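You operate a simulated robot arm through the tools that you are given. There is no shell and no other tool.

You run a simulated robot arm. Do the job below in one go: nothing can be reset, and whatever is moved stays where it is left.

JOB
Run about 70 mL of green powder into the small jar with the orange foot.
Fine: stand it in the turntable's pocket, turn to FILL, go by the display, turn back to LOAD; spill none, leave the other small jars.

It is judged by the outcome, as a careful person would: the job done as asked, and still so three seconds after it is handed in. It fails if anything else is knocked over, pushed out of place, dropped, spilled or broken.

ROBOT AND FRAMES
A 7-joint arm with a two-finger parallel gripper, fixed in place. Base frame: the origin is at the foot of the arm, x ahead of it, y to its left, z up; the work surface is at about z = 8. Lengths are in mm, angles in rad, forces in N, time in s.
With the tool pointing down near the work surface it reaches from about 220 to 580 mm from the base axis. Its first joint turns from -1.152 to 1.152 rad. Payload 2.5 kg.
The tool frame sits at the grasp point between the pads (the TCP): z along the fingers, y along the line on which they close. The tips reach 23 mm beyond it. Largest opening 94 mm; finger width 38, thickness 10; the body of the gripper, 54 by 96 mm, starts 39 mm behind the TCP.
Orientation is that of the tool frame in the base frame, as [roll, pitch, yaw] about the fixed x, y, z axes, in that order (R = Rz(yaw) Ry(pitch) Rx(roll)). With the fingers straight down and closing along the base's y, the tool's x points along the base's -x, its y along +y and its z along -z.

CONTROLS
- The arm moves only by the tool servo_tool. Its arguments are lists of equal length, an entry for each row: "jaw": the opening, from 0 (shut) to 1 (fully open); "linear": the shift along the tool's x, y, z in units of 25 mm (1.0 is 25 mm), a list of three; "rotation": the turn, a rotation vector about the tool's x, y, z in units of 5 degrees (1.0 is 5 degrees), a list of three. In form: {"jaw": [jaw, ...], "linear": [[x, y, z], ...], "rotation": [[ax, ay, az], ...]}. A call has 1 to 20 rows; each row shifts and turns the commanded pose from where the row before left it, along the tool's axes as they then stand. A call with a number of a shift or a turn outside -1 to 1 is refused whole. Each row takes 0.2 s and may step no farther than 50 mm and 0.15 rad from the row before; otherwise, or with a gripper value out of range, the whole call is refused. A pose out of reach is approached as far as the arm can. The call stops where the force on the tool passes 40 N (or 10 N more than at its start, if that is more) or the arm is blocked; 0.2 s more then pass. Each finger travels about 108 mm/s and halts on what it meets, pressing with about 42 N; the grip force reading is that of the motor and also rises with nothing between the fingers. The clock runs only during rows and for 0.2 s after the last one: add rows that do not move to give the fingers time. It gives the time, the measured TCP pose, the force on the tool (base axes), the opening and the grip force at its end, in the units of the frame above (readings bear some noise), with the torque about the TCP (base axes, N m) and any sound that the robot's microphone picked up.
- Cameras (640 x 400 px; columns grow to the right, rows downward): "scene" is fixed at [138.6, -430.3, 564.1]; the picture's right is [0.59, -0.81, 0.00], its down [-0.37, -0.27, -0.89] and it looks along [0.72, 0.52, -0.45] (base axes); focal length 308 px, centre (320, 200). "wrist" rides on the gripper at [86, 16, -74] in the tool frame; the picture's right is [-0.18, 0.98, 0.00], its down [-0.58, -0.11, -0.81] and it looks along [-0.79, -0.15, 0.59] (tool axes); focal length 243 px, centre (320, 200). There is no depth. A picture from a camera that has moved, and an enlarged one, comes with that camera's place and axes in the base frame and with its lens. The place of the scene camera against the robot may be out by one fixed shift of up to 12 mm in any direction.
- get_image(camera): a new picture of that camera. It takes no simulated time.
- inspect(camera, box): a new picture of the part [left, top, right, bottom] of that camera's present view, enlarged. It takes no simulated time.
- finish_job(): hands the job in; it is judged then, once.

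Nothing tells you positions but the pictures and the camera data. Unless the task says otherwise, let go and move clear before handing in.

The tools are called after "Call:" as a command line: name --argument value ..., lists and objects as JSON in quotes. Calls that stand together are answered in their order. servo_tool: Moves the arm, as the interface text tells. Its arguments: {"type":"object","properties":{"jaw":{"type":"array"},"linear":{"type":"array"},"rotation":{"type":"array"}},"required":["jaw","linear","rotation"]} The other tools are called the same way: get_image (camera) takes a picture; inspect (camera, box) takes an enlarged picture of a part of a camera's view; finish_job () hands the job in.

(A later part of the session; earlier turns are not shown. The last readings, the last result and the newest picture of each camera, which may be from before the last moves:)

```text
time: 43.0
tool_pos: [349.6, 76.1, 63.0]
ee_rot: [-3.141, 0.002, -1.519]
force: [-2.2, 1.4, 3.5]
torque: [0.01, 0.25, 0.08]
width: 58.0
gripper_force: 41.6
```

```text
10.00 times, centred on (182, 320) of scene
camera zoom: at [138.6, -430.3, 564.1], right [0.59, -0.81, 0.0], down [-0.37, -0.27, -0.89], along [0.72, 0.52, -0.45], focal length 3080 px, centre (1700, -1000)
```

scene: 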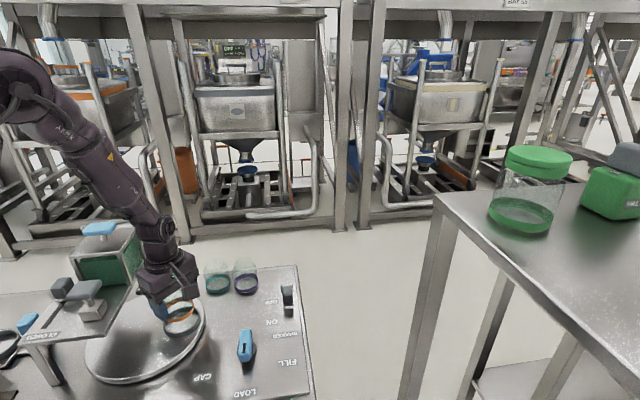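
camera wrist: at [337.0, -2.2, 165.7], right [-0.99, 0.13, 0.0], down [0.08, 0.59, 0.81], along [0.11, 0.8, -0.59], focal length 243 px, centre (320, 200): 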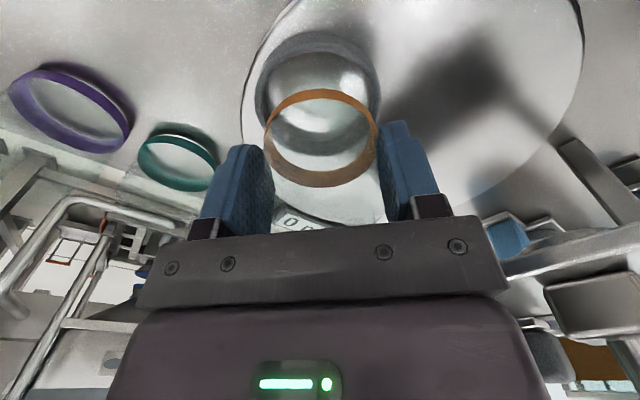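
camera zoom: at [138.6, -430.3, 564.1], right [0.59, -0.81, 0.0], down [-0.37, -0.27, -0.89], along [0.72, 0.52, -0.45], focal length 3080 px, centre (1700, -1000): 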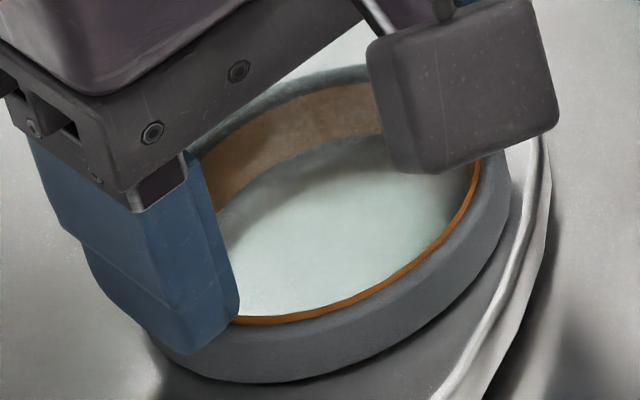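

The foot is nearly flush in the pocket and the fingertips are just touching the rim. I'll ease up half a millimetre and open gently so the jar settles the last bit.

Call:
servo_tool --jaw '[0.5, 0.65, 0.68, 0.75, 0.8, 0.8, 0.8]' --linear '[[0, 0, -0.03], [0, 0, 0], [0, 0, 0], [0, 0, 0], [0, 0, 0], [0, 0, 0], [0, 0, 0]]' --rotation '[[0, 0, 0], [0, 0, 0], [0, 0, 0], [0, 0, 0], [0, 0, 0], [0, 0, 0], [0, 0, 0]]'

Call:
inspect --camera "wrist" --box '[220, 60, 420, 185]'

Call:
inspect --camera "scene" --box '[150, 280, 214, 340]'

```text
time: 44.6
tool_pos: [349.2, 76.0, 64.6]
ee_rot: [3.14, 0.0, -1.518]
force: [0.1, -0.3, -0.6]
torque: [-0.01, -0.01, -0.02]
width: 75.2
gripper_force: 0.1
```

```text
3.20 times, centred on (320, 122) of wrist
camera zoom: at [336.9, -11.5, 139.3], right [-0.99, 0.13, 0.0], down [0.08, 0.59, 0.81], along [0.11, 0.8, -0.59], focal length 776 px, centre (320, 448)
```

zoom: 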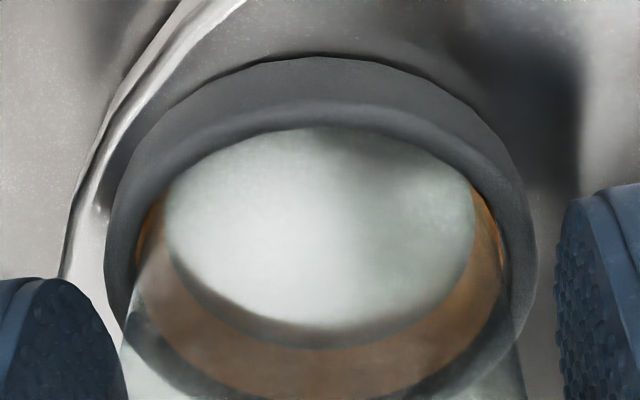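

```text
6.67 times, centred on (182, 310) of scene
camera zoom: at [138.6, -430.3, 564.1], right [0.59, -0.81, 0.0], down [-0.37, -0.27, -0.89], along [0.72, 0.52, -0.45], focal length 2053 px, centre (1240, -533)
```

zoom: 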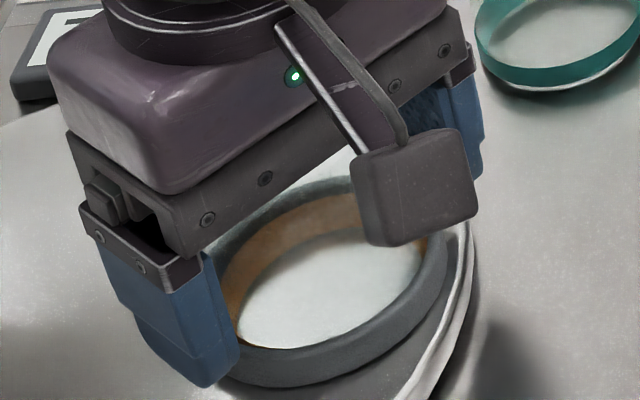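

The jar has settled in the pocket and the fingers are clear. I'll raise straight up and look.

Call:
servo_tool --jaw '[0.85, 0.85, 0.85, 0.85, 0.85, 0.85, 0.85]' --linear '[[0, 0, -0.5], [0, 0, -1], [0, 0, -1], [0, 0, -1], [0, 0, -1], [0, 0, -1], [0, 0, 0]]' --rotation '[[0, 0, 0], [0, 0, 0], [0, 0, 0], [0, 0, 0], [0, 0, 0], [0, 0, 0], [0, 0, 0]]'

Call:
get_image --camera "wrist"

Call:
get_image --camera "scene"

Call:
inspect --camera "scene" --box '[80, 240, 240, 340]'

```text
time: 46.2
tool_pos: [349.3, 76.4, 200.5]
ee_rot: [3.141, -0.001, -1.518]
force: [0.3, 0.3, 0.3]
torque: [0.0, 0.0, 0.0]
width: 79.9
gripper_force: 0.0
```

```text
taken
camera wrist: at [336.8, -11.2, 276.7], right [-0.99, 0.13, 0.0], down [0.08, 0.59, 0.81], along [0.11, 0.8, -0.59], focal length 243 px, centre (320, 200)
```

wrist: 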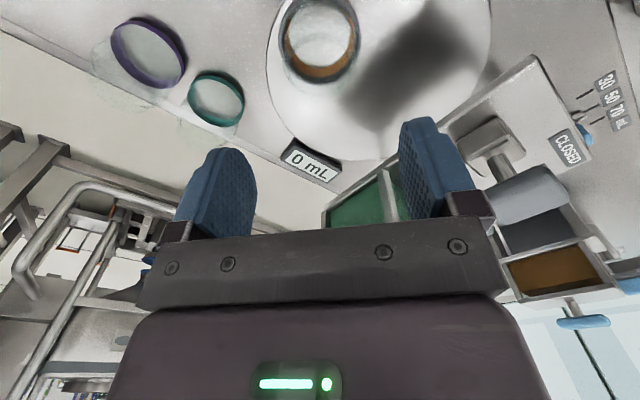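

```text
taken
```

scene: 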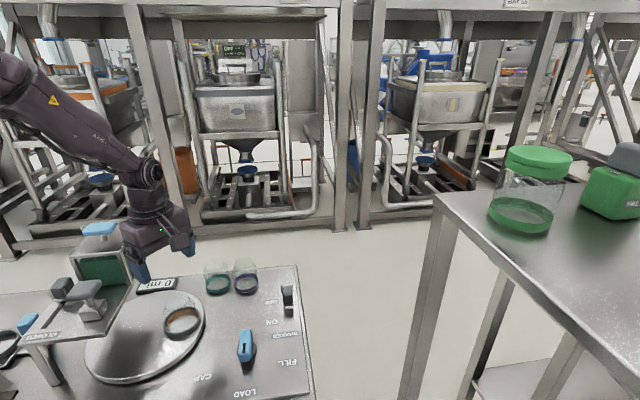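

```text
4.00 times, centred on (160, 290) of scene
camera zoom: at [138.6, -430.3, 564.1], right [0.59, -0.81, 0.0], down [-0.37, -0.27, -0.89], along [0.72, 0.52, -0.45], focal length 1232 px, centre (960, -160)
```

zoom: 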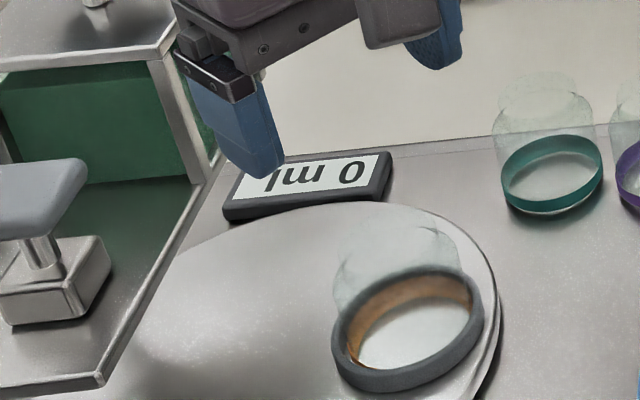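

The jar stands in the pocket and the display reads 0 mL. Next I'll go to the blue turntable knob near (390, -75), line the fingers up across its bar, and look at it closely.

Call:
servo_tool --jaw '[0.85, 0.85, 0.85, 0.85, 0.85, 0.85, 0.85, 0.85, 0.85, 0.85, 0.85, 0.85, 0.85, 0.85, 0.85, 0.85, 0.85, 0.85]' --linear '[[0.874, -0.188, 0], [0.874, -0.188, 0], [0.874, -0.188, 0], [0.874, -0.188, 0], [0.874, -0.188, 0], [0.874, -0.188, 0], [0.874, -0.188, 0], [0, 0, 0], [0, 0, 0], [0, 0, 0], [0, 0, 0], [0, 0, 0], [0, 0, 0], [0, 0, 0], [0, 0, 0], [0, 0, 0], [0, 0, 0], [0, 0, 0]]' --rotation '[[0, 0, 0], [0, 0, 0], [0, 0, 0], [0, 0, 0], [0, 0, 0], [0, 0, 0], [0, 0, 0], [0, 0, 0.98], [0, 0, 0.98], [0, 0, 0.98], [0, 0, 0.98], [0, 0, 0.98], [0, 0, 0.98], [0, 0, 0.98], [0, 0, 0.98], [0, 0, 0.98], [0, 0, 0.98], [0, 0, 0]]'

Call:
get_image --camera "wrist"

Call:
get_image --camera "scene"

Call:
inspect --camera "wrist" --box '[220, 0, 420, 125]'

Call:
inspect --camera "scene" --box '[200, 300, 300, 400]'

```text
time: 50.0
tool_pos: [389.4, -74.8, 200.8]
ee_rot: [-3.141, 0.001, -2.375]
force: [0.3, 0.0, -0.3]
torque: [0.01, 0.04, 0.02]
width: 79.9
gripper_force: 0.1
```

```text
taken
camera wrist: at [315.7, -123.0, 275.9], right [-0.55, 0.84, 0.0], down [0.49, 0.32, 0.81], along [0.67, 0.44, -0.59], focal length 243 px, centre (320, 200)
```

wrist: 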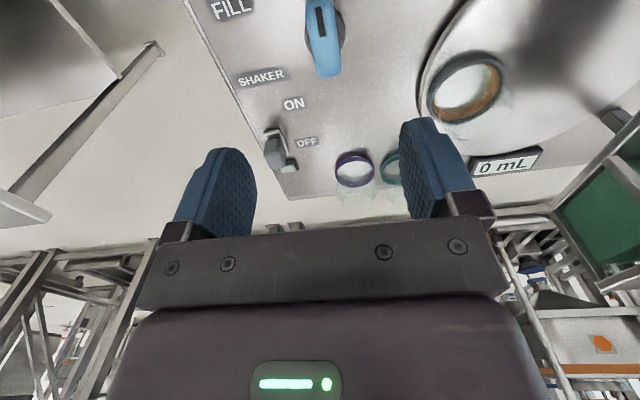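

```text
taken
```

scene: 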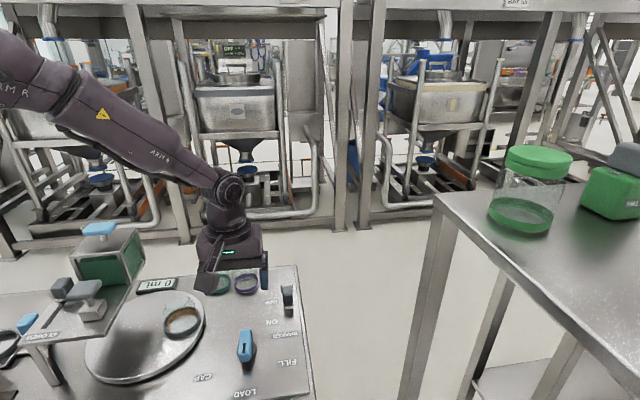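

```text
3.20 times, centred on (320, 62) of wrist
camera zoom: at [315.7, -123.0, 275.9], right [-0.55, 0.84, 0.0], down [0.49, 0.32, 0.81], along [0.67, 0.44, -0.59], focal length 776 px, centre (320, 640)
```

zoom: 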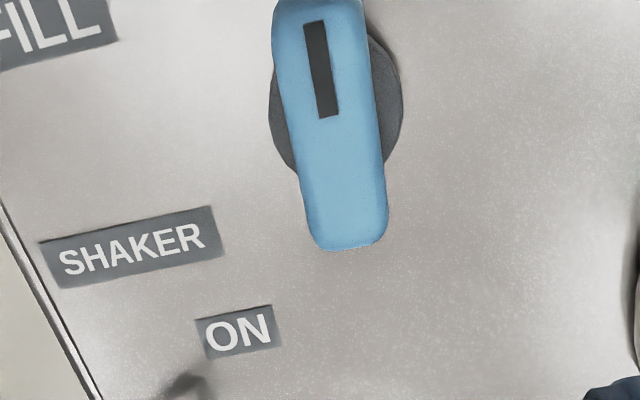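

```text
4.00 times, centred on (250, 350) of scene
camera zoom: at [138.6, -430.3, 564.1], right [0.59, -0.81, 0.0], down [-0.37, -0.27, -0.89], along [0.72, 0.52, -0.45], focal length 1232 px, centre (600, -400)
```

zoom: 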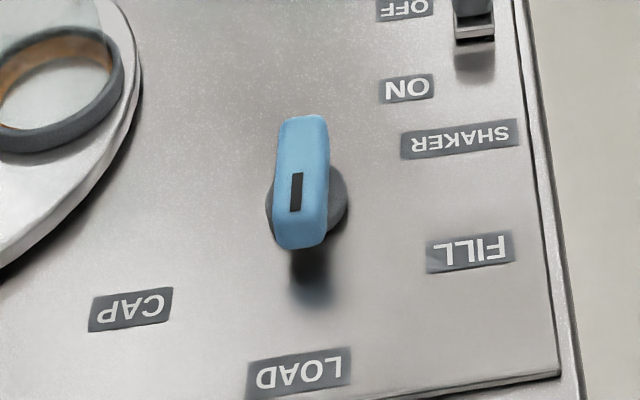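

The knob's pivot is near (389, -71.5), and its bar is about 62 mm long with its top at z ≈ 41, pointing at LOAD. I'll centre over it and descend partway for a check.

Call:
servo_tool --jaw '[0.6, 0.6, 0.6, 0.6, 0.6, 0.6]' --linear '[[-0.08, 0.106, 0.8], [0, 0, 0.9], [0, 0, 0.9], [0, 0, 0.9], [0, 0, 0.7], [0, 0, 0]]' --rotation '[[0, 0, 0], [0, 0, 0], [0, 0, 0], [0, 0, 0], [0, 0, 0], [0, 0, 0]]'

Call:
get_image --camera "wrist"

Call:
inspect --camera "wrist" --box '[240, 0, 400, 100]'

Call:
inspect --camera "scene" --box '[200, 290, 300, 380]'

```text
time: 51.4
tool_pos: [388.6, -70.9, 95.7]
ee_rot: [-3.14, -0.001, -2.372]
force: [0.2, 0.3, -0.2]
torque: [-0.01, -0.02, -0.04]
width: 56.5
gripper_force: 0.2
```

```text
taken
camera wrist: at [313.7, -119.4, 170.0], right [-0.55, 0.84, 0.0], down [0.49, 0.33, 0.81], along [0.67, 0.44, -0.59], focal length 243 px, centre (320, 200)
```

wrist: 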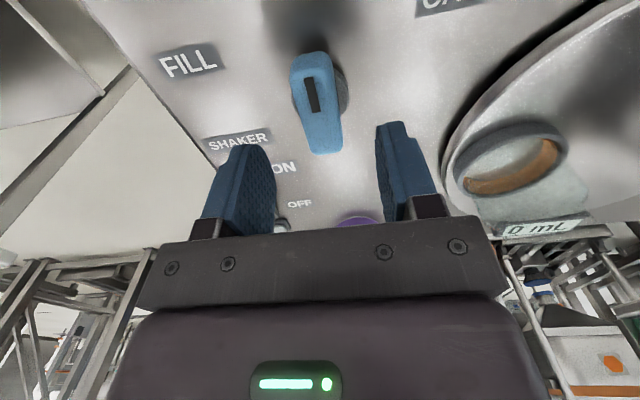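

```text
4.00 times, centred on (320, 50) of wrist
camera zoom: at [313.7, -119.4, 170.0], right [-0.55, 0.84, 0.0], down [0.49, 0.33, 0.81], along [0.67, 0.44, -0.59], focal length 970 px, centre (320, 800)
```

zoom: 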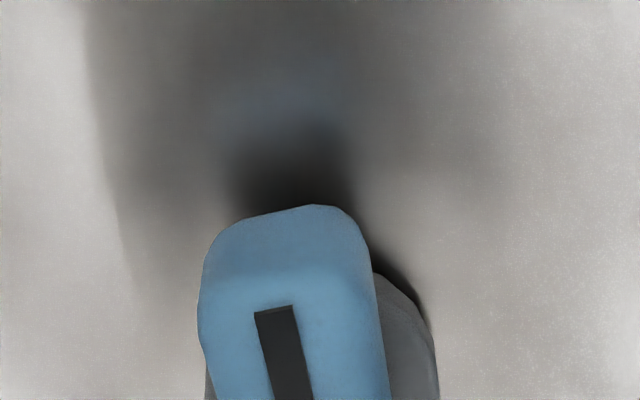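

```text
4.44 times, centred on (250, 335) of scene
camera zoom: at [138.6, -430.3, 564.1], right [0.59, -0.81, 0.0], down [-0.37, -0.27, -0.89], along [0.72, 0.52, -0.45], focal length 1369 px, centre (631, -400)
```

zoom: 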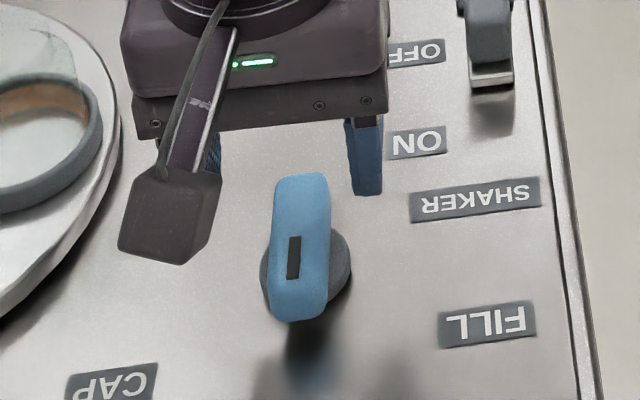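

The fingers straddle the bar symmetrically. I'll descend to gripping height.

Call:
servo_tool --jaw '[0.6, 0.6, 0.6, 0.6]' --linear '[[0, 0, 0.7], [0, 0, 0.7], [0, 0, 0.55], [0, 0, 0]]' --rotation '[[0, 0, 0], [0, 0, 0], [0, 0, 0], [0, 0, 0]]'

Call:
get_image --camera "wrist"

Call:
inspect --camera "scene" --box '[200, 290, 300, 380]'

```text
time: 52.4
tool_pos: [389.6, -71.0, 47.7]
ee_rot: [3.141, 0.0, -2.373]
force: [-0.2, 1.0, 0.0]
torque: [-0.03, 0.02, -0.01]
width: 56.1
gripper_force: 0.1
```

```text
taken
camera wrist: at [315.8, -119.2, 122.6], right [-0.55, 0.84, 0.0], down [0.49, 0.33, 0.81], along [0.67, 0.44, -0.59], focal length 243 px, centre (320, 200)
```

wrist: 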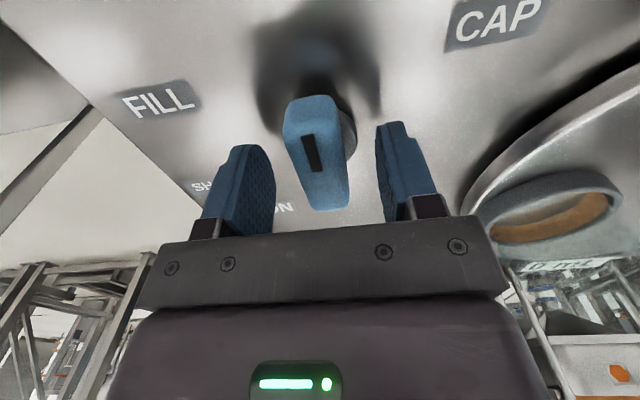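

```text
4.44 times, centred on (250, 335) of scene
camera zoom: at [138.6, -430.3, 564.1], right [0.59, -0.81, 0.0], down [-0.37, -0.27, -0.89], along [0.72, 0.52, -0.45], focal length 1369 px, centre (631, -400)
```

zoom: 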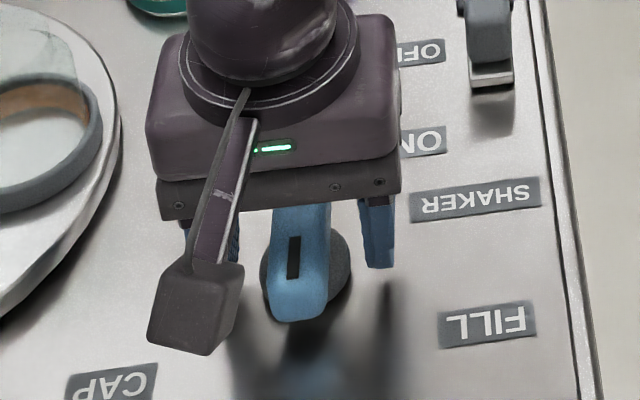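

The bar sits between the fingers. I'll close on it.

Call:
servo_tool --jaw '[0.4, 0.25, 0.1, 0.1, 0.1]' --linear '[[0, 0, 0], [0, 0, 0], [0, 0, 0], [0, 0, 0], [0, 0, 0]]' --rotation '[[0, 0, 0], [0, 0, 0], [0, 0, 0], [0, 0, 0], [0, 0, 0]]'

Call:
get_image --camera "wrist"

Call:
get_image --camera "scene"

```text
time: 53.6
tool_pos: [388.9, -69.9, 45.9]
ee_rot: [3.14, -0.001, -2.374]
force: [-5.5, 5.6, 1.6]
torque: [-0.05, -0.17, 0.04]
width: 24.0
gripper_force: 45.2
```

```text
taken
camera wrist: at [315.4, -118.8, 122.6], right [-0.55, 0.83, 0.0], down [0.49, 0.32, 0.81], along [0.67, 0.44, -0.59], focal length 243 px, centre (320, 200)
```

wrist: 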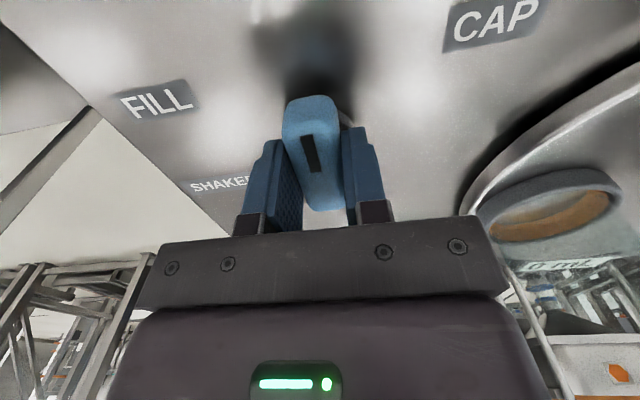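

```text
taken
```

scene: 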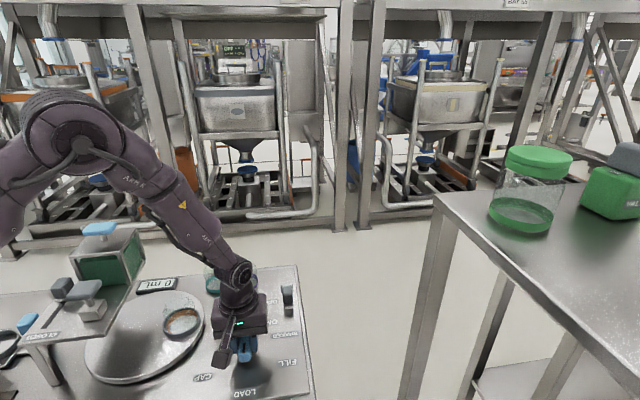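

The bar is gripped at 24 mm wide. I'll relieve the small side load and turn the first 15° towards FILL, watching forces and the turntable.

Call:
servo_tool --jaw '[0.1, 0.1, 0.1, 0.1, 0.1]' --linear '[[0, 0.05, 0], [0, 0, 0], [0, 0, 0], [0, 0, 0], [0, 0, 0]]' --rotation '[[0, 0, 0], [0, 0, -1], [0, 0, -1], [0, 0, -1], [0, 0, 0]]'

Call:
get_image --camera "scene"

Call:
get_image --camera "wrist"

```text
time: 54.8
tool_pos: [389.7, -71.1, 46.7]
ee_rot: [-3.135, 0.003, -2.111]
force: [26.3, -4.8, -21.2]
torque: [0.65, 0.47, -0.03]
width: 24.4
gripper_force: 44.8
```

```text
taken
```

scene: 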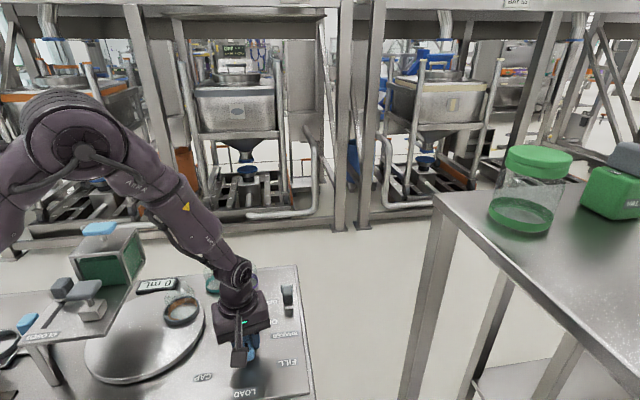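

```text
taken
camera wrist: at [330.3, -136.5, 122.3], right [-0.75, 0.66, -0.01], down [0.39, 0.44, 0.81], along [0.54, 0.6, -0.59], focal length 243 px, centre (320, 200)
```

wrist: 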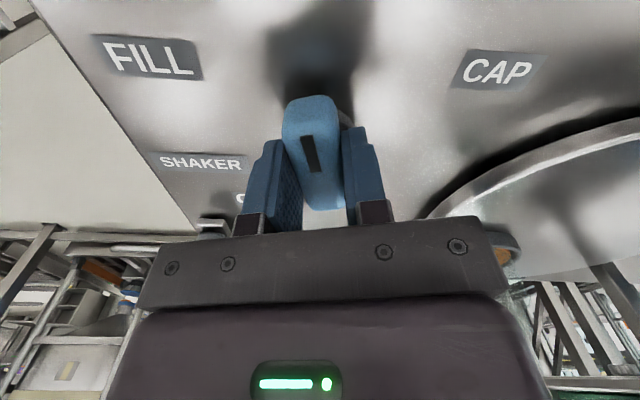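

The turntable is turning with the knob, but there is a side load of about 26 N because I'm slightly off the pivot. I'll move a millimetre in the direction of the push to relieve it.

Call:
servo_tool --jaw '[0.1, 0.1]' --linear '[[-0.018, -0.045, 0.032], [0, 0, 0]]' --rotation '[[0, 0, 0], [0, 0, 0]]'

```text
time: 55.4
tool_pos: [389.9, -70.1, 48.5]
ee_rot: [-3.139, 0.001, -2.112]
force: [4.7, 2.7, 19.4]
torque: [1.13, -0.46, -0.01]
width: 23.7
gripper_force: 45.0
```

The load dropped, with a stiffness of roughly 18 N/mm. The pivot seems to lie a few mm in +y from the TCP, so I'll continue turning with small compensating shifts.

Call:
servo_tool --jaw '[0.1, 0.1, 0.1, 0.1]' --linear '[[-0.015, -0.007, -0.016], [-0.015, -0.007, 0], [-0.015, -0.007, 0], [0, 0, 0]]' --rotation '[[0, 0, -1], [0, 0, -1], [0, 0, -1], [0, 0, 0]]'

Call:
get_image --camera "scene"

```text
time: 56.4
tool_pos: [390.4, -70.6, 46.5]
ee_rot: [-3.141, 0.0, -1.851]
force: [0.8, 0.3, 21.1]
torque: [0.34, 0.06, 0.03]
width: 23.7
gripper_force: 44.7
```

```text
taken
```

scene: 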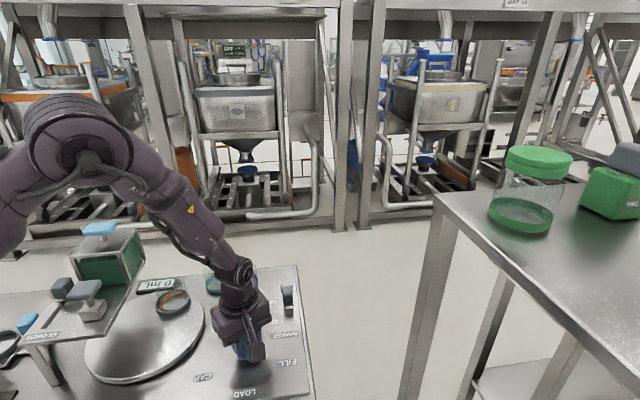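

Lateral load is gone and the table turns smoothly. I'll ease up slightly and continue another 15°.

Call:
servo_tool --jaw '[0.1, 0.1, 0.1, 0.1]' --linear '[[-0.0114, -0.005, -0.02], [-0.0114, -0.005, 0], [-0.0114, -0.005, 0], [0, 0, 0]]' --rotation '[[0, 0, -1], [0, 0, -1], [0, 0, -1], [0, 0, 0]]'

Call:
get_image --camera "scene"

Call:
inspect --camera "scene" --box '[70, 220, 230, 320]'

```text
time: 57.4
tool_pos: [391.2, -70.6, 47.3]
ee_rot: [-3.139, -0.004, -1.59]
force: [1.6, -17.6, 16.6]
torque: [0.71, 0.09, -0.02]
width: 23.7
gripper_force: 44.8
```

```text
taken
```

scene: 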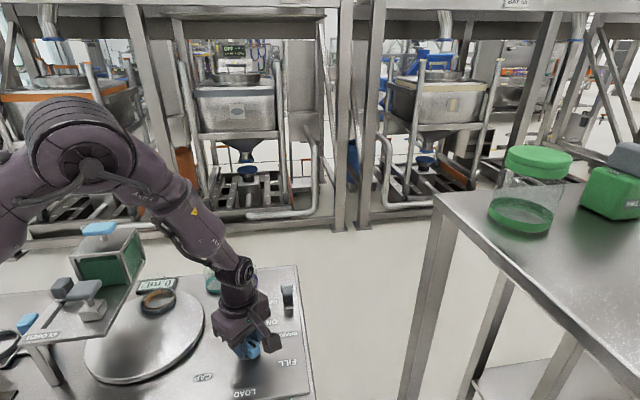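

```text
4.00 times, centred on (150, 270) of scene
camera zoom: at [138.5, -430.3, 564.1], right [0.59, -0.81, 0.0], down [-0.37, -0.27, -0.89], along [0.72, 0.52, -0.45], focal length 1232 px, centre (1000, -80)
```

zoom: 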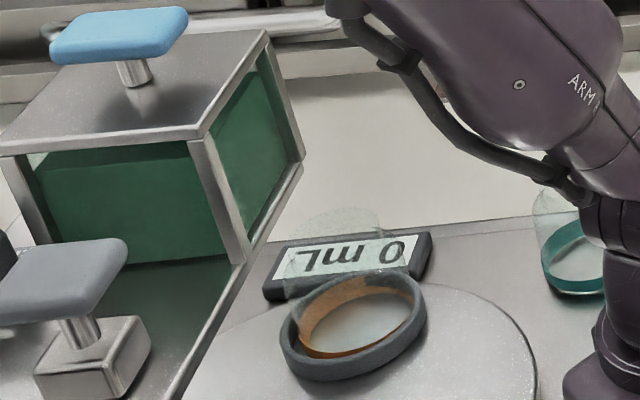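

Display still reads 0 mL and the jar rides steadily. I'll relieve the y load and continue.

Call:
servo_tool --jaw '[0.1, 0.1, 0.1, 0.1]' --linear '[[0.03, -0.0055, -0.016], [0.0, -0.0055, 0], [0.0, -0.0055, 0], [0, 0, 0]]' --rotation '[[0, 0, -1], [0, 0, -1], [0, 0, -1], [0, 0, 0]]'

Call:
get_image --camera "scene"

Call:
inspect --camera "scene" --box '[70, 220, 230, 320]'

Call:
get_image --camera "wrist"

```text
time: 58.4
tool_pos: [391.6, -70.4, 46.9]
ee_rot: [3.14, 0.0, -1.327]
force: [6.0, -13.2, -5.5]
torque: [-1.16, -0.57, 0.09]
width: 23.9
gripper_force: 44.7
```

```text
taken
```

scene: 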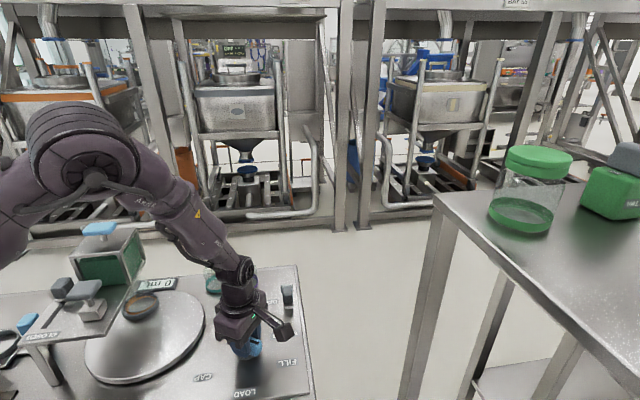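

```text
4.00 times, centred on (150, 270) of scene
camera zoom: at [138.6, -430.3, 564.1], right [0.59, -0.81, 0.0], down [-0.37, -0.27, -0.89], along [0.72, 0.52, -0.45], focal length 1232 px, centre (1000, -80)
```

zoom: 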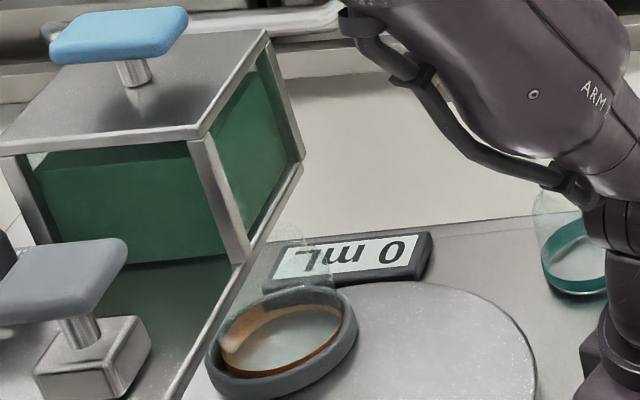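

```text
taken
camera wrist: at [396.6, -158.7, 122.6], right [-1.0, -0.06, 0.0], down [-0.03, 0.59, 0.81], along [-0.05, 0.8, -0.59], focal length 243 px, centre (320, 200)
```

wrist: 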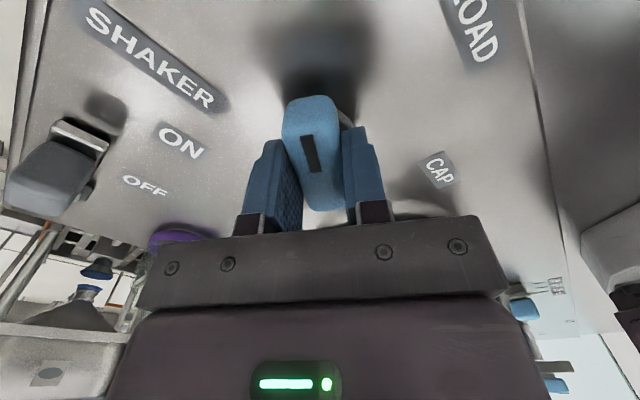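

The jar is moving under the hopper plate and the display still reads 0. About 8° remains to the FILL mark, so I'll go in small steps.

Call:
servo_tool --jaw '[0.1, 0.1, 0.1]' --linear '[[0.0315, -0.006, 0], [0, 0, 0], [0, 0, 0]]' --rotation '[[0, 0, -0.5], [0, 0, -0.5], [0, 0, 0]]'

Call:
inspect --camera "scene" --box '[70, 220, 230, 320]'

Call:
get_image --camera "wrist"

```text
time: 59.2
tool_pos: [392.1, -71.8, 47.9]
ee_rot: [3.139, 0.002, -1.238]
force: [-0.7, -3.7, -6.2]
torque: [-1.32, -0.48, 0.07]
width: 23.7
gripper_force: 44.8
```

```text
4.00 times, centred on (150, 270) of scene
camera zoom: at [138.6, -430.3, 564.1], right [0.59, -0.81, 0.0], down [-0.37, -0.27, -0.89], along [0.72, 0.52, -0.45], focal length 1232 px, centre (1000, -80)
```

zoom: 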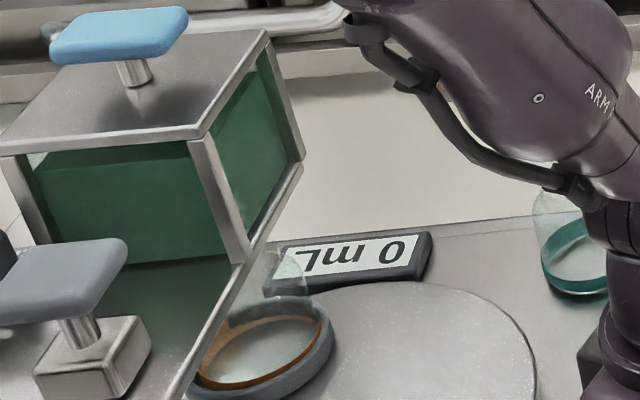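

```text
taken
camera wrist: at [404.5, -158.0, 122.4], right [-0.99, -0.15, 0.0], down [-0.09, 0.58, 0.81], along [-0.12, 0.8, -0.59], focal length 243 px, centre (320, 200)
```

wrist: 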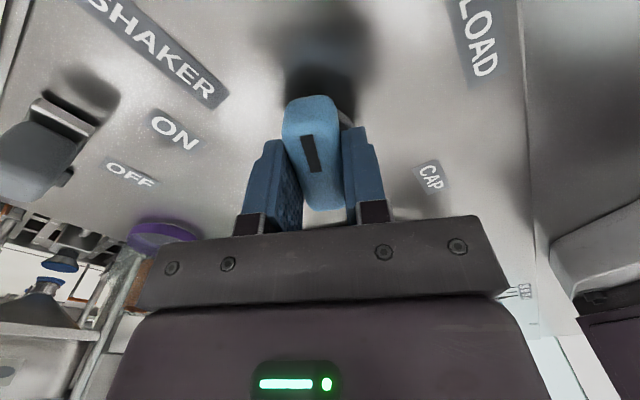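

Close to the FILL mark now (pointer at about -71°, label at about -68.5°). I'll turn a bit more and check for a stop.

Call:
servo_tool --jaw '[0.1, 0.1, 0.1]' --linear '[[0.008, 0.0, -0.01], [0, 0, 0], [0, 0, 0]]' --rotation '[[0, 0, -0.5], [0, 0, 0], [0, 0, 0]]'

Call:
inspect --camera "scene" --box '[70, 220, 230, 320]'

Call:
inspect --camera "scene" --box '[200, 300, 320, 400]'

```text
time: 60.0
tool_pos: [391.9, -70.6, 47.4]
ee_rot: [-3.141, 0.003, -1.199]
force: [6.4, 1.2, -23.8]
torque: [0.91, 0.26, -1.47]
width: 24.0
gripper_force: 44.2
```

```text
4.00 times, centred on (150, 270) of scene
camera zoom: at [138.7, -430.3, 564.0], right [0.59, -0.81, 0.0], down [-0.37, -0.27, -0.89], along [0.72, 0.52, -0.45], focal length 1232 px, centre (1000, -80)
```

zoom: 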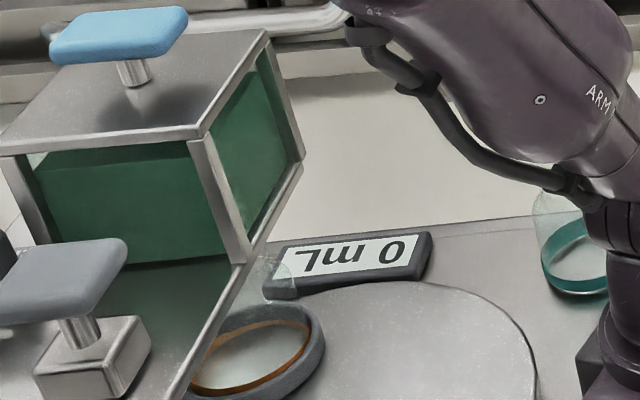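

```text
4.00 times, centred on (260, 350) of scene
camera zoom: at [138.7, -430.3, 564.0], right [0.59, -0.81, 0.0], down [-0.37, -0.27, -0.89], along [0.72, 0.52, -0.45], focal length 1232 px, centre (560, -400)
```

zoom: 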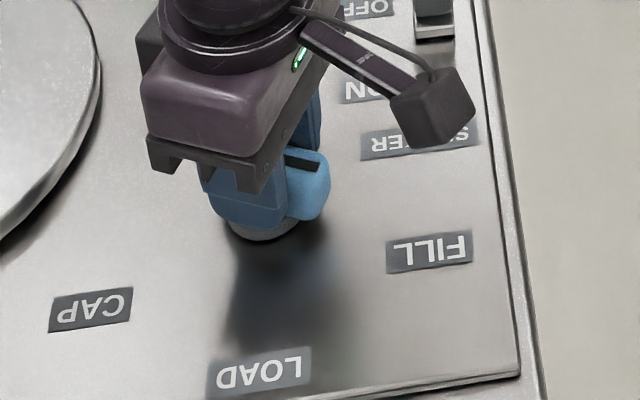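

The knob reached a hard stop at FILL (torque rose to 1.5 N m). The display still reads 0, so I'll ease the torque off and wait a second to see whether powder flows by itself.

Call:
servo_tool --jaw '[0.1, 0.1, 0.1, 0.1, 0.1]' --linear '[[0, 0, 0.01], [0, 0, 0], [0, 0, 0], [0, 0, 0], [0, 0, 0]]' --rotation '[[0, 0, 0.12], [0, 0, 0], [0, 0, 0], [0, 0, 0], [0, 0, 0]]'

Call:
inspect --camera "scene" --box '[70, 220, 230, 320]'

Call:
get_image --camera "wrist"

```text
time: 61.2
tool_pos: [392.2, -70.0, 46.9]
ee_rot: [-3.14, 0.001, -1.207]
force: [10.8, 6.6, -31.9]
torque: [-0.11, -0.06, -0.94]
width: 23.8
gripper_force: 44.8
```

```text
4.00 times, centred on (150, 270) of scene
camera zoom: at [138.7, -430.3, 564.0], right [0.59, -0.81, 0.0], down [-0.37, -0.27, -0.89], along [0.72, 0.52, -0.45], focal length 1232 px, centre (1000, -80)
```

zoom: 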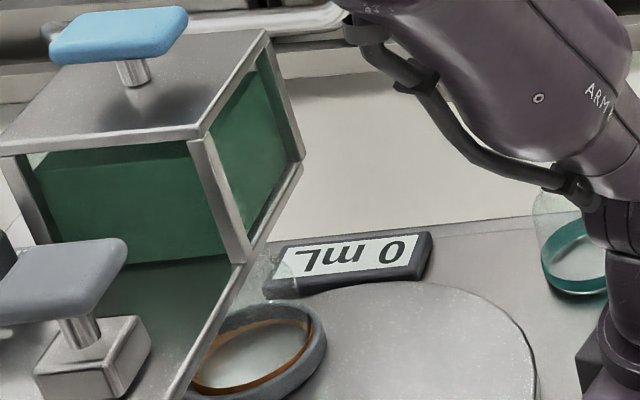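

```text
taken
camera wrist: at [407.2, -157.5, 122.7], right [-0.98, -0.18, 0.0], down [-0.11, 0.58, 0.81], along [-0.14, 0.79, -0.59], focal length 243 px, centre (320, 200)
```

wrist: 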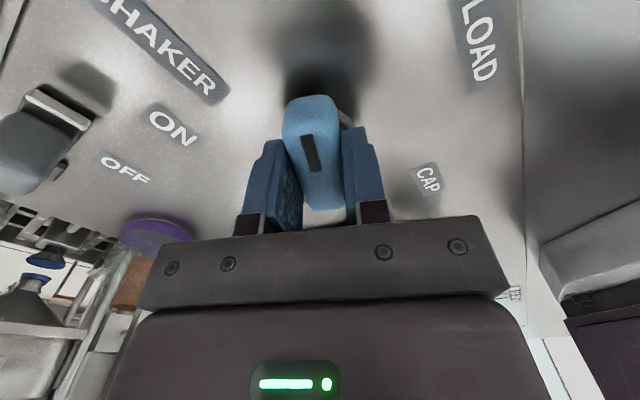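

No flow without the shaker. I'll relieve the remaining load, release the knob and rise.

Call:
servo_tool --jaw '[0.1, 0.1, 0.3, 0.5, 0.6, 0.6, 0.6]' --linear '[[-0.006, -0.024, 0.03], [0, 0, 0], [0, 0, 0], [0, 0, 0], [0, 0, 0], [0, 0, 0], [0, 0, 0]]' --rotation '[[0, 0, 0.15], [0, 0, 0], [0, 0, 0], [0, 0, 0], [0, 0, 0], [0, 0, 0], [0, 0, 0]]'

Call:
servo_tool --jaw '[0.6, 0.6, 0.6, 0.6, 0.6, 0.6, 0.6]' --linear '[[0, 0, -0.5], [0, 0, -1], [0, 0, -1], [0, 0, -1], [0, 0, -1], [0, 0, -1], [0, 0, 0]]' --rotation '[[0, 0, 0], [0, 0, 0], [0, 0, 0], [0, 0, 0], [0, 0, 0], [0, 0, 0], [0, 0, 0]]'

Call:
get_image --camera "scene"

Call:
get_image --camera "wrist"

Call:
inspect --camera "scene" --box '[200, 270, 330, 400]'

```text
time: 62.8
tool_pos: [394.0, -69.7, 46.7]
ee_rot: [3.141, -0.001, -1.22]
force: [-0.4, 0.5, 0.1]
torque: [-0.01, 0.0, 0.03]
width: 56.3
gripper_force: 0.0
```

```text
time: 64.4
tool_pos: [392.8, -70.5, 185.9]
ee_rot: [-3.141, 0.0, -1.221]
force: [-0.7, 0.5, -0.3]
torque: [0.05, 0.0, -0.04]
width: 56.1
gripper_force: 0.1
```

```text
taken
```

scene: 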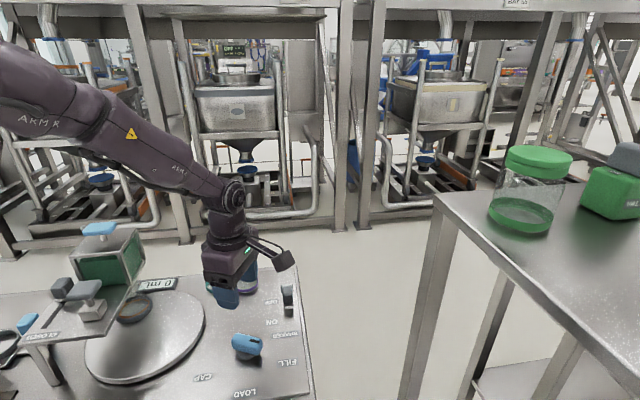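

```text
taken
camera wrist: at [407.1, -157.1, 261.3], right [-0.99, -0.17, 0.0], down [-0.1, 0.58, 0.81], along [-0.13, 0.8, -0.59], focal length 243 px, centre (320, 200)
```

wrist: 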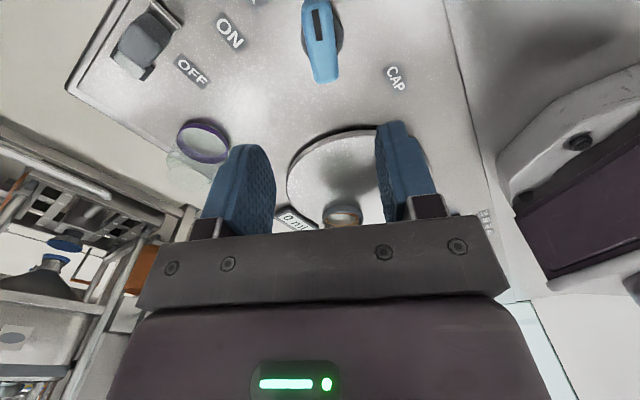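

```text
3.08 times, centred on (265, 335) of scene
camera zoom: at [138.6, -430.3, 564.1], right [0.59, -0.81, 0.0], down [-0.37, -0.27, -0.89], along [0.72, 0.52, -0.45], focal length 948 px, centre (489, -215)
```

zoom: 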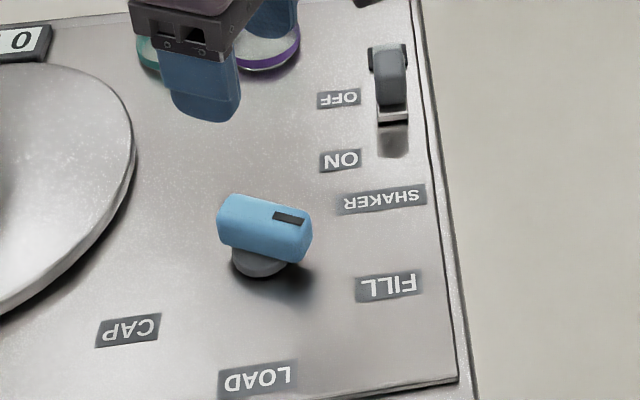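

The knob points at FILL. Now I'll look closely at the SHAKER switch.

Call:
inspect --camera "wrist" --box '[70, 0, 270, 125]'

Call:
inspect --camera "scene" --box '[260, 275, 310, 325]'

Call:
inspect --camera "scene" --box '[100, 260, 200, 330]'

```text
3.20 times, centred on (170, 62) of wrist
camera zoom: at [407.1, -157.1, 261.3], right [-0.99, -0.17, 0.0], down [-0.1, 0.58, 0.81], along [-0.13, 0.8, -0.59], focal length 776 px, centre (800, 640)
```

zoom: 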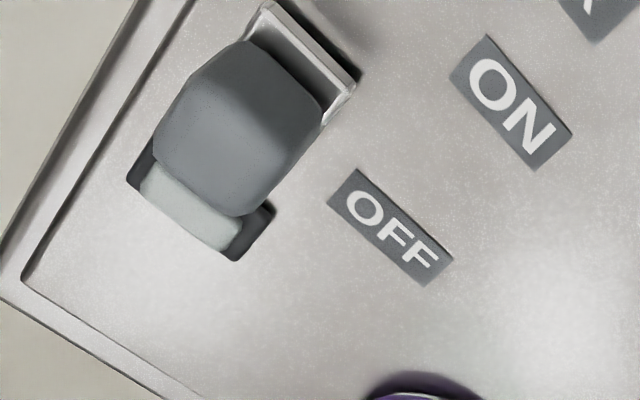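

```text
8.00 times, centred on (285, 300) of scene
camera zoom: at [138.6, -430.3, 564.1], right [0.59, -0.81, 0.0], down [-0.37, -0.27, -0.89], along [0.72, 0.52, -0.45], focal length 2464 px, centre (600, -600)
```

zoom: 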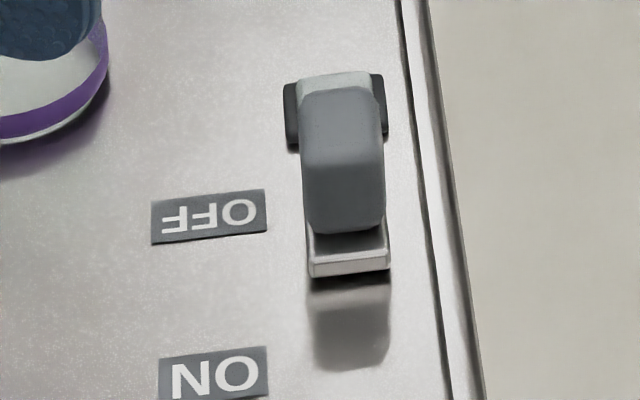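

```text
5.71 times, centred on (150, 295) of scene
camera zoom: at [138.6, -430.3, 564.1], right [0.59, -0.81, 0.0], down [-0.37, -0.27, -0.89], along [0.72, 0.52, -0.45], focal length 1760 px, centre (1291, -343)
```

zoom: 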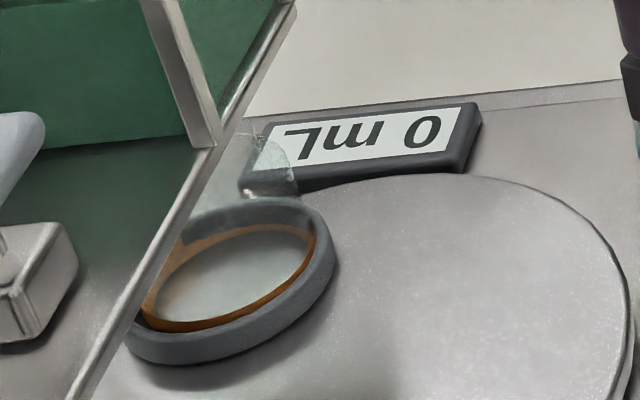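

The switch is a grey block on a metal carriage, now at OFF, and it seems to move towards ON along about (-0.7, -0.7). I'll turn the gripper across it and look from nearer before touching it.

Call:
servo_tool --jaw '[0.6, 0.6, 0.6, 0.6, 0.6, 0.6, 0.6, 0.6, 0.6, 0.6, 0.6, 0.6, 0.6, 0.6, 0.6, 0.6, 0.6, 0.6, 0.6, 0.6]' --linear '[[0, 0, 0], [0, 0, 0], [0, 0, 0], [0, 0, 0], [0, 0, 0], [0, 0, 0], [0, 0, 0], [0, 0, 0], [0, 0, 0], [0, 0, 0], [0, 0, 0], [0, 0, 0], [0, 0, 0], [-0.8, -0.587, 0.1], [-0.8, -0.587, 0.1], [-0.8, -0.587, 0.1], [-0.8, -0.587, 0.1], [-0.8, -0.587, 0.1], [-0.8, -0.587, 0.1], [0, 0, 0]]' --rotation '[[0, 0, 1], [0, 0, 1], [0, 0, 1], [0, 0, 1], [0, 0, 1], [0, 0, 1], [0, 0, 1], [0, 0, 1], [0, 0, 1], [0, 0, 1], [0, 0, 1], [0, 0, 1], [0, 0, 1], [0, 0, 0], [0, 0, 0], [0, 0, 0], [0, 0, 0], [0, 0, 0], [0, 0, 0], [0, 0, 0]]'

Call:
get_image --camera "wrist"

Call:
inspect --camera "wrist" --box '[220, 0, 420, 125]'

Call:
get_image --camera "scene"

```text
time: 68.6
tool_pos: [539.1, -47.7, 167.6]
ee_rot: [3.142, 0.0, -2.357]
force: [0.1, -0.2, -0.1]
torque: [0.02, -0.01, 0.02]
width: 56.5
gripper_force: 0.1
```

```text
taken
camera wrist: at [465.8, -97.1, 243.6], right [-0.57, 0.82, 0.0], down [0.49, 0.34, 0.81], along [0.66, 0.46, -0.59], focal length 243 px, centre (320, 200)
```

wrist: 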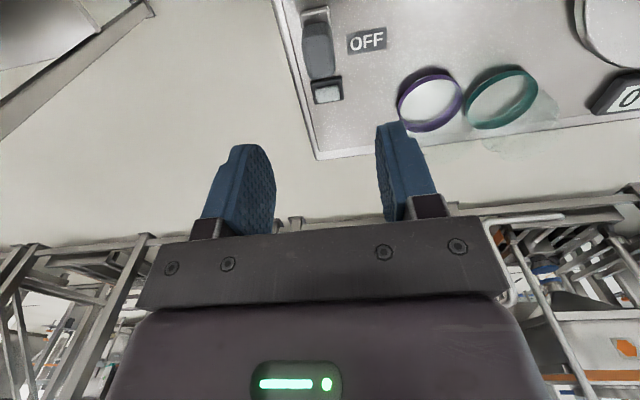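

```text
3.20 times, centred on (320, 62) of wrist
camera zoom: at [465.8, -97.1, 243.6], right [-0.57, 0.82, 0.0], down [0.49, 0.34, 0.81], along [0.66, 0.46, -0.59], focal length 776 px, centre (320, 640)
```

zoom: 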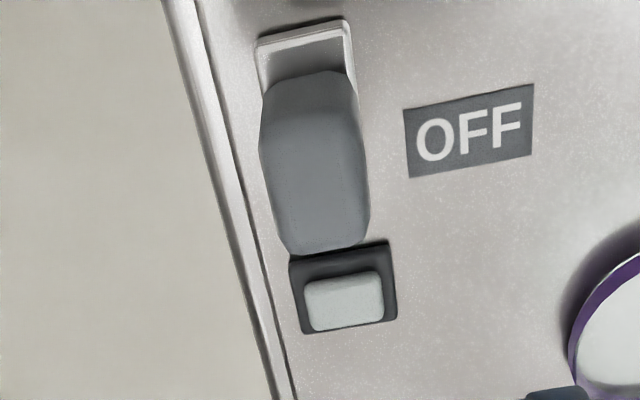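

```text
taken
```

scene: 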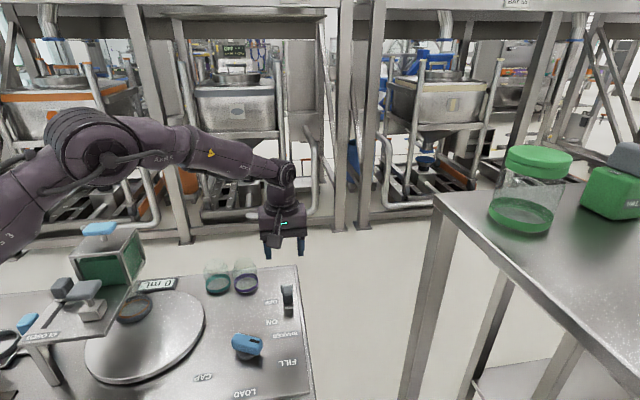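

I'll zoom right in on the switch mechanism.

Call:
inspect --camera "wrist" --box '[280, 0, 360, 110]'

Call:
inspect --camera "scene" --box '[272, 278, 302, 318]'

Call:
inspect --camera "scene" --box '[40, 265, 100, 315]'

```text
3.64 times, centred on (320, 55) of wrist
camera zoom: at [465.8, -97.1, 243.6], right [-0.57, 0.82, 0.0], down [0.49, 0.34, 0.81], along [0.66, 0.46, -0.59], focal length 882 px, centre (320, 727)
```

zoom: 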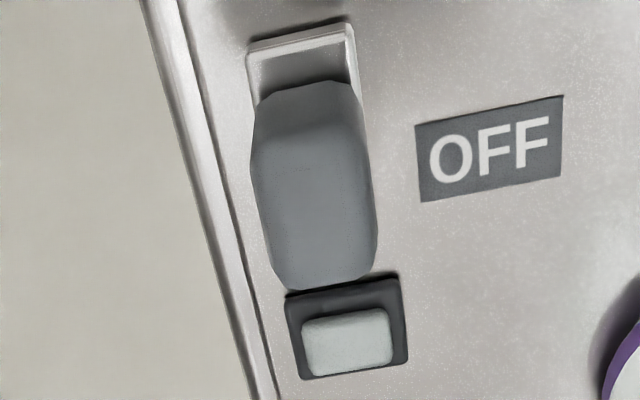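

```text
10.00 times, centred on (287, 298) of scene
camera zoom: at [138.6, -430.3, 564.1], right [0.59, -0.81, 0.0], down [-0.37, -0.27, -0.89], along [0.72, 0.52, -0.45], focal length 3080 px, centre (650, -780)
```

zoom: 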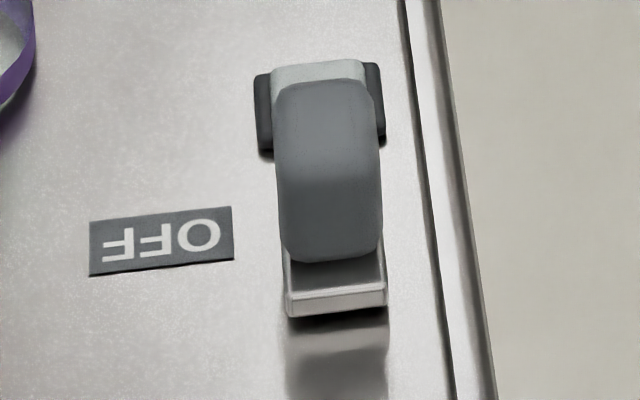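

```text
8.00 times, centred on (70, 290) of scene
camera zoom: at [138.6, -430.3, 564.1], right [0.59, -0.81, 0.0], down [-0.37, -0.27, -0.89], along [0.72, 0.52, -0.45], focal length 2464 px, centre (2320, -520)
```

zoom: 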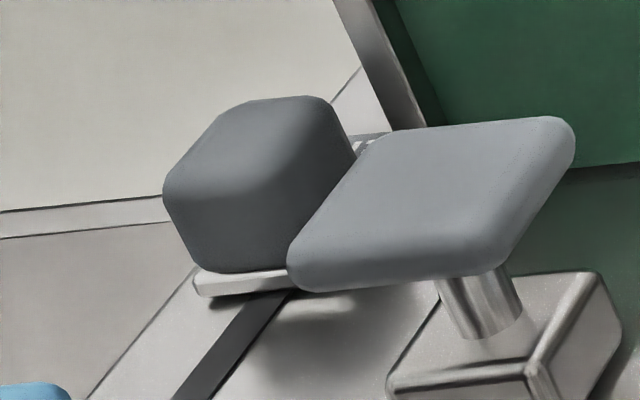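

It is an upright grey block, about 25 mm wide with its top at z ≈ 42, sitting in a metal tray, and the gripper is centred over it. I'll descend astride it.

Call:
servo_tool --jaw '[0.6, 0.6, 0.6, 0.6, 0.6, 0.6]' --linear '[[0, 0, 0.9], [0, 0, 0.9], [0, 0, 0.9], [0, 0, 0.9], [0, 0, 0.6], [0, 0, 0]]' --rotation '[[0, 0, 0], [0, 0, 0], [0, 0, 0], [0, 0, 0], [0, 0, 0], [0, 0, 0]]'

Call:
get_image --camera "wrist"

Call:
inspect --camera "scene" --box '[240, 260, 320, 330]'

```text
time: 70.0
tool_pos: [539.2, -49.1, 63.2]
ee_rot: [-3.139, 0.001, -2.355]
force: [0.5, 0.2, -0.3]
torque: [0.01, -0.01, 0.0]
width: 56.4
gripper_force: 0.0
```

```text
taken
camera wrist: at [465.9, -98.8, 138.7], right [-0.57, 0.82, 0.0], down [0.49, 0.34, 0.81], along [0.67, 0.46, -0.59], focal length 243 px, centre (320, 200)
```

wrist: 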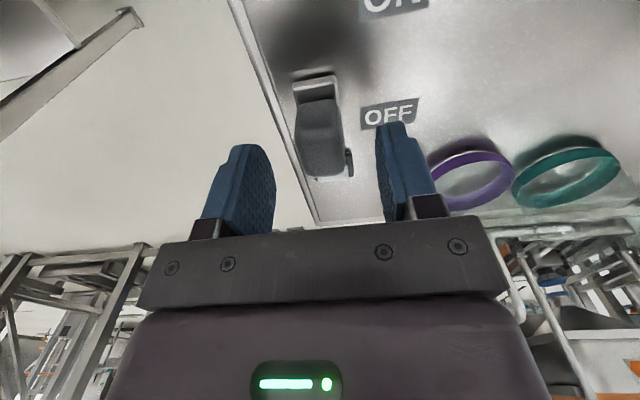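

```text
5.71 times, centred on (280, 295) of scene
camera zoom: at [138.6, -430.3, 564.1], right [0.59, -0.81, 0.0], down [-0.37, -0.27, -0.89], along [0.72, 0.52, -0.45], focal length 1760 px, centre (549, -343)
```

zoom: 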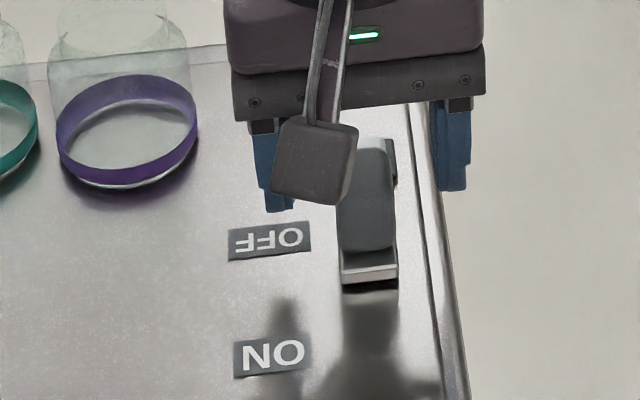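

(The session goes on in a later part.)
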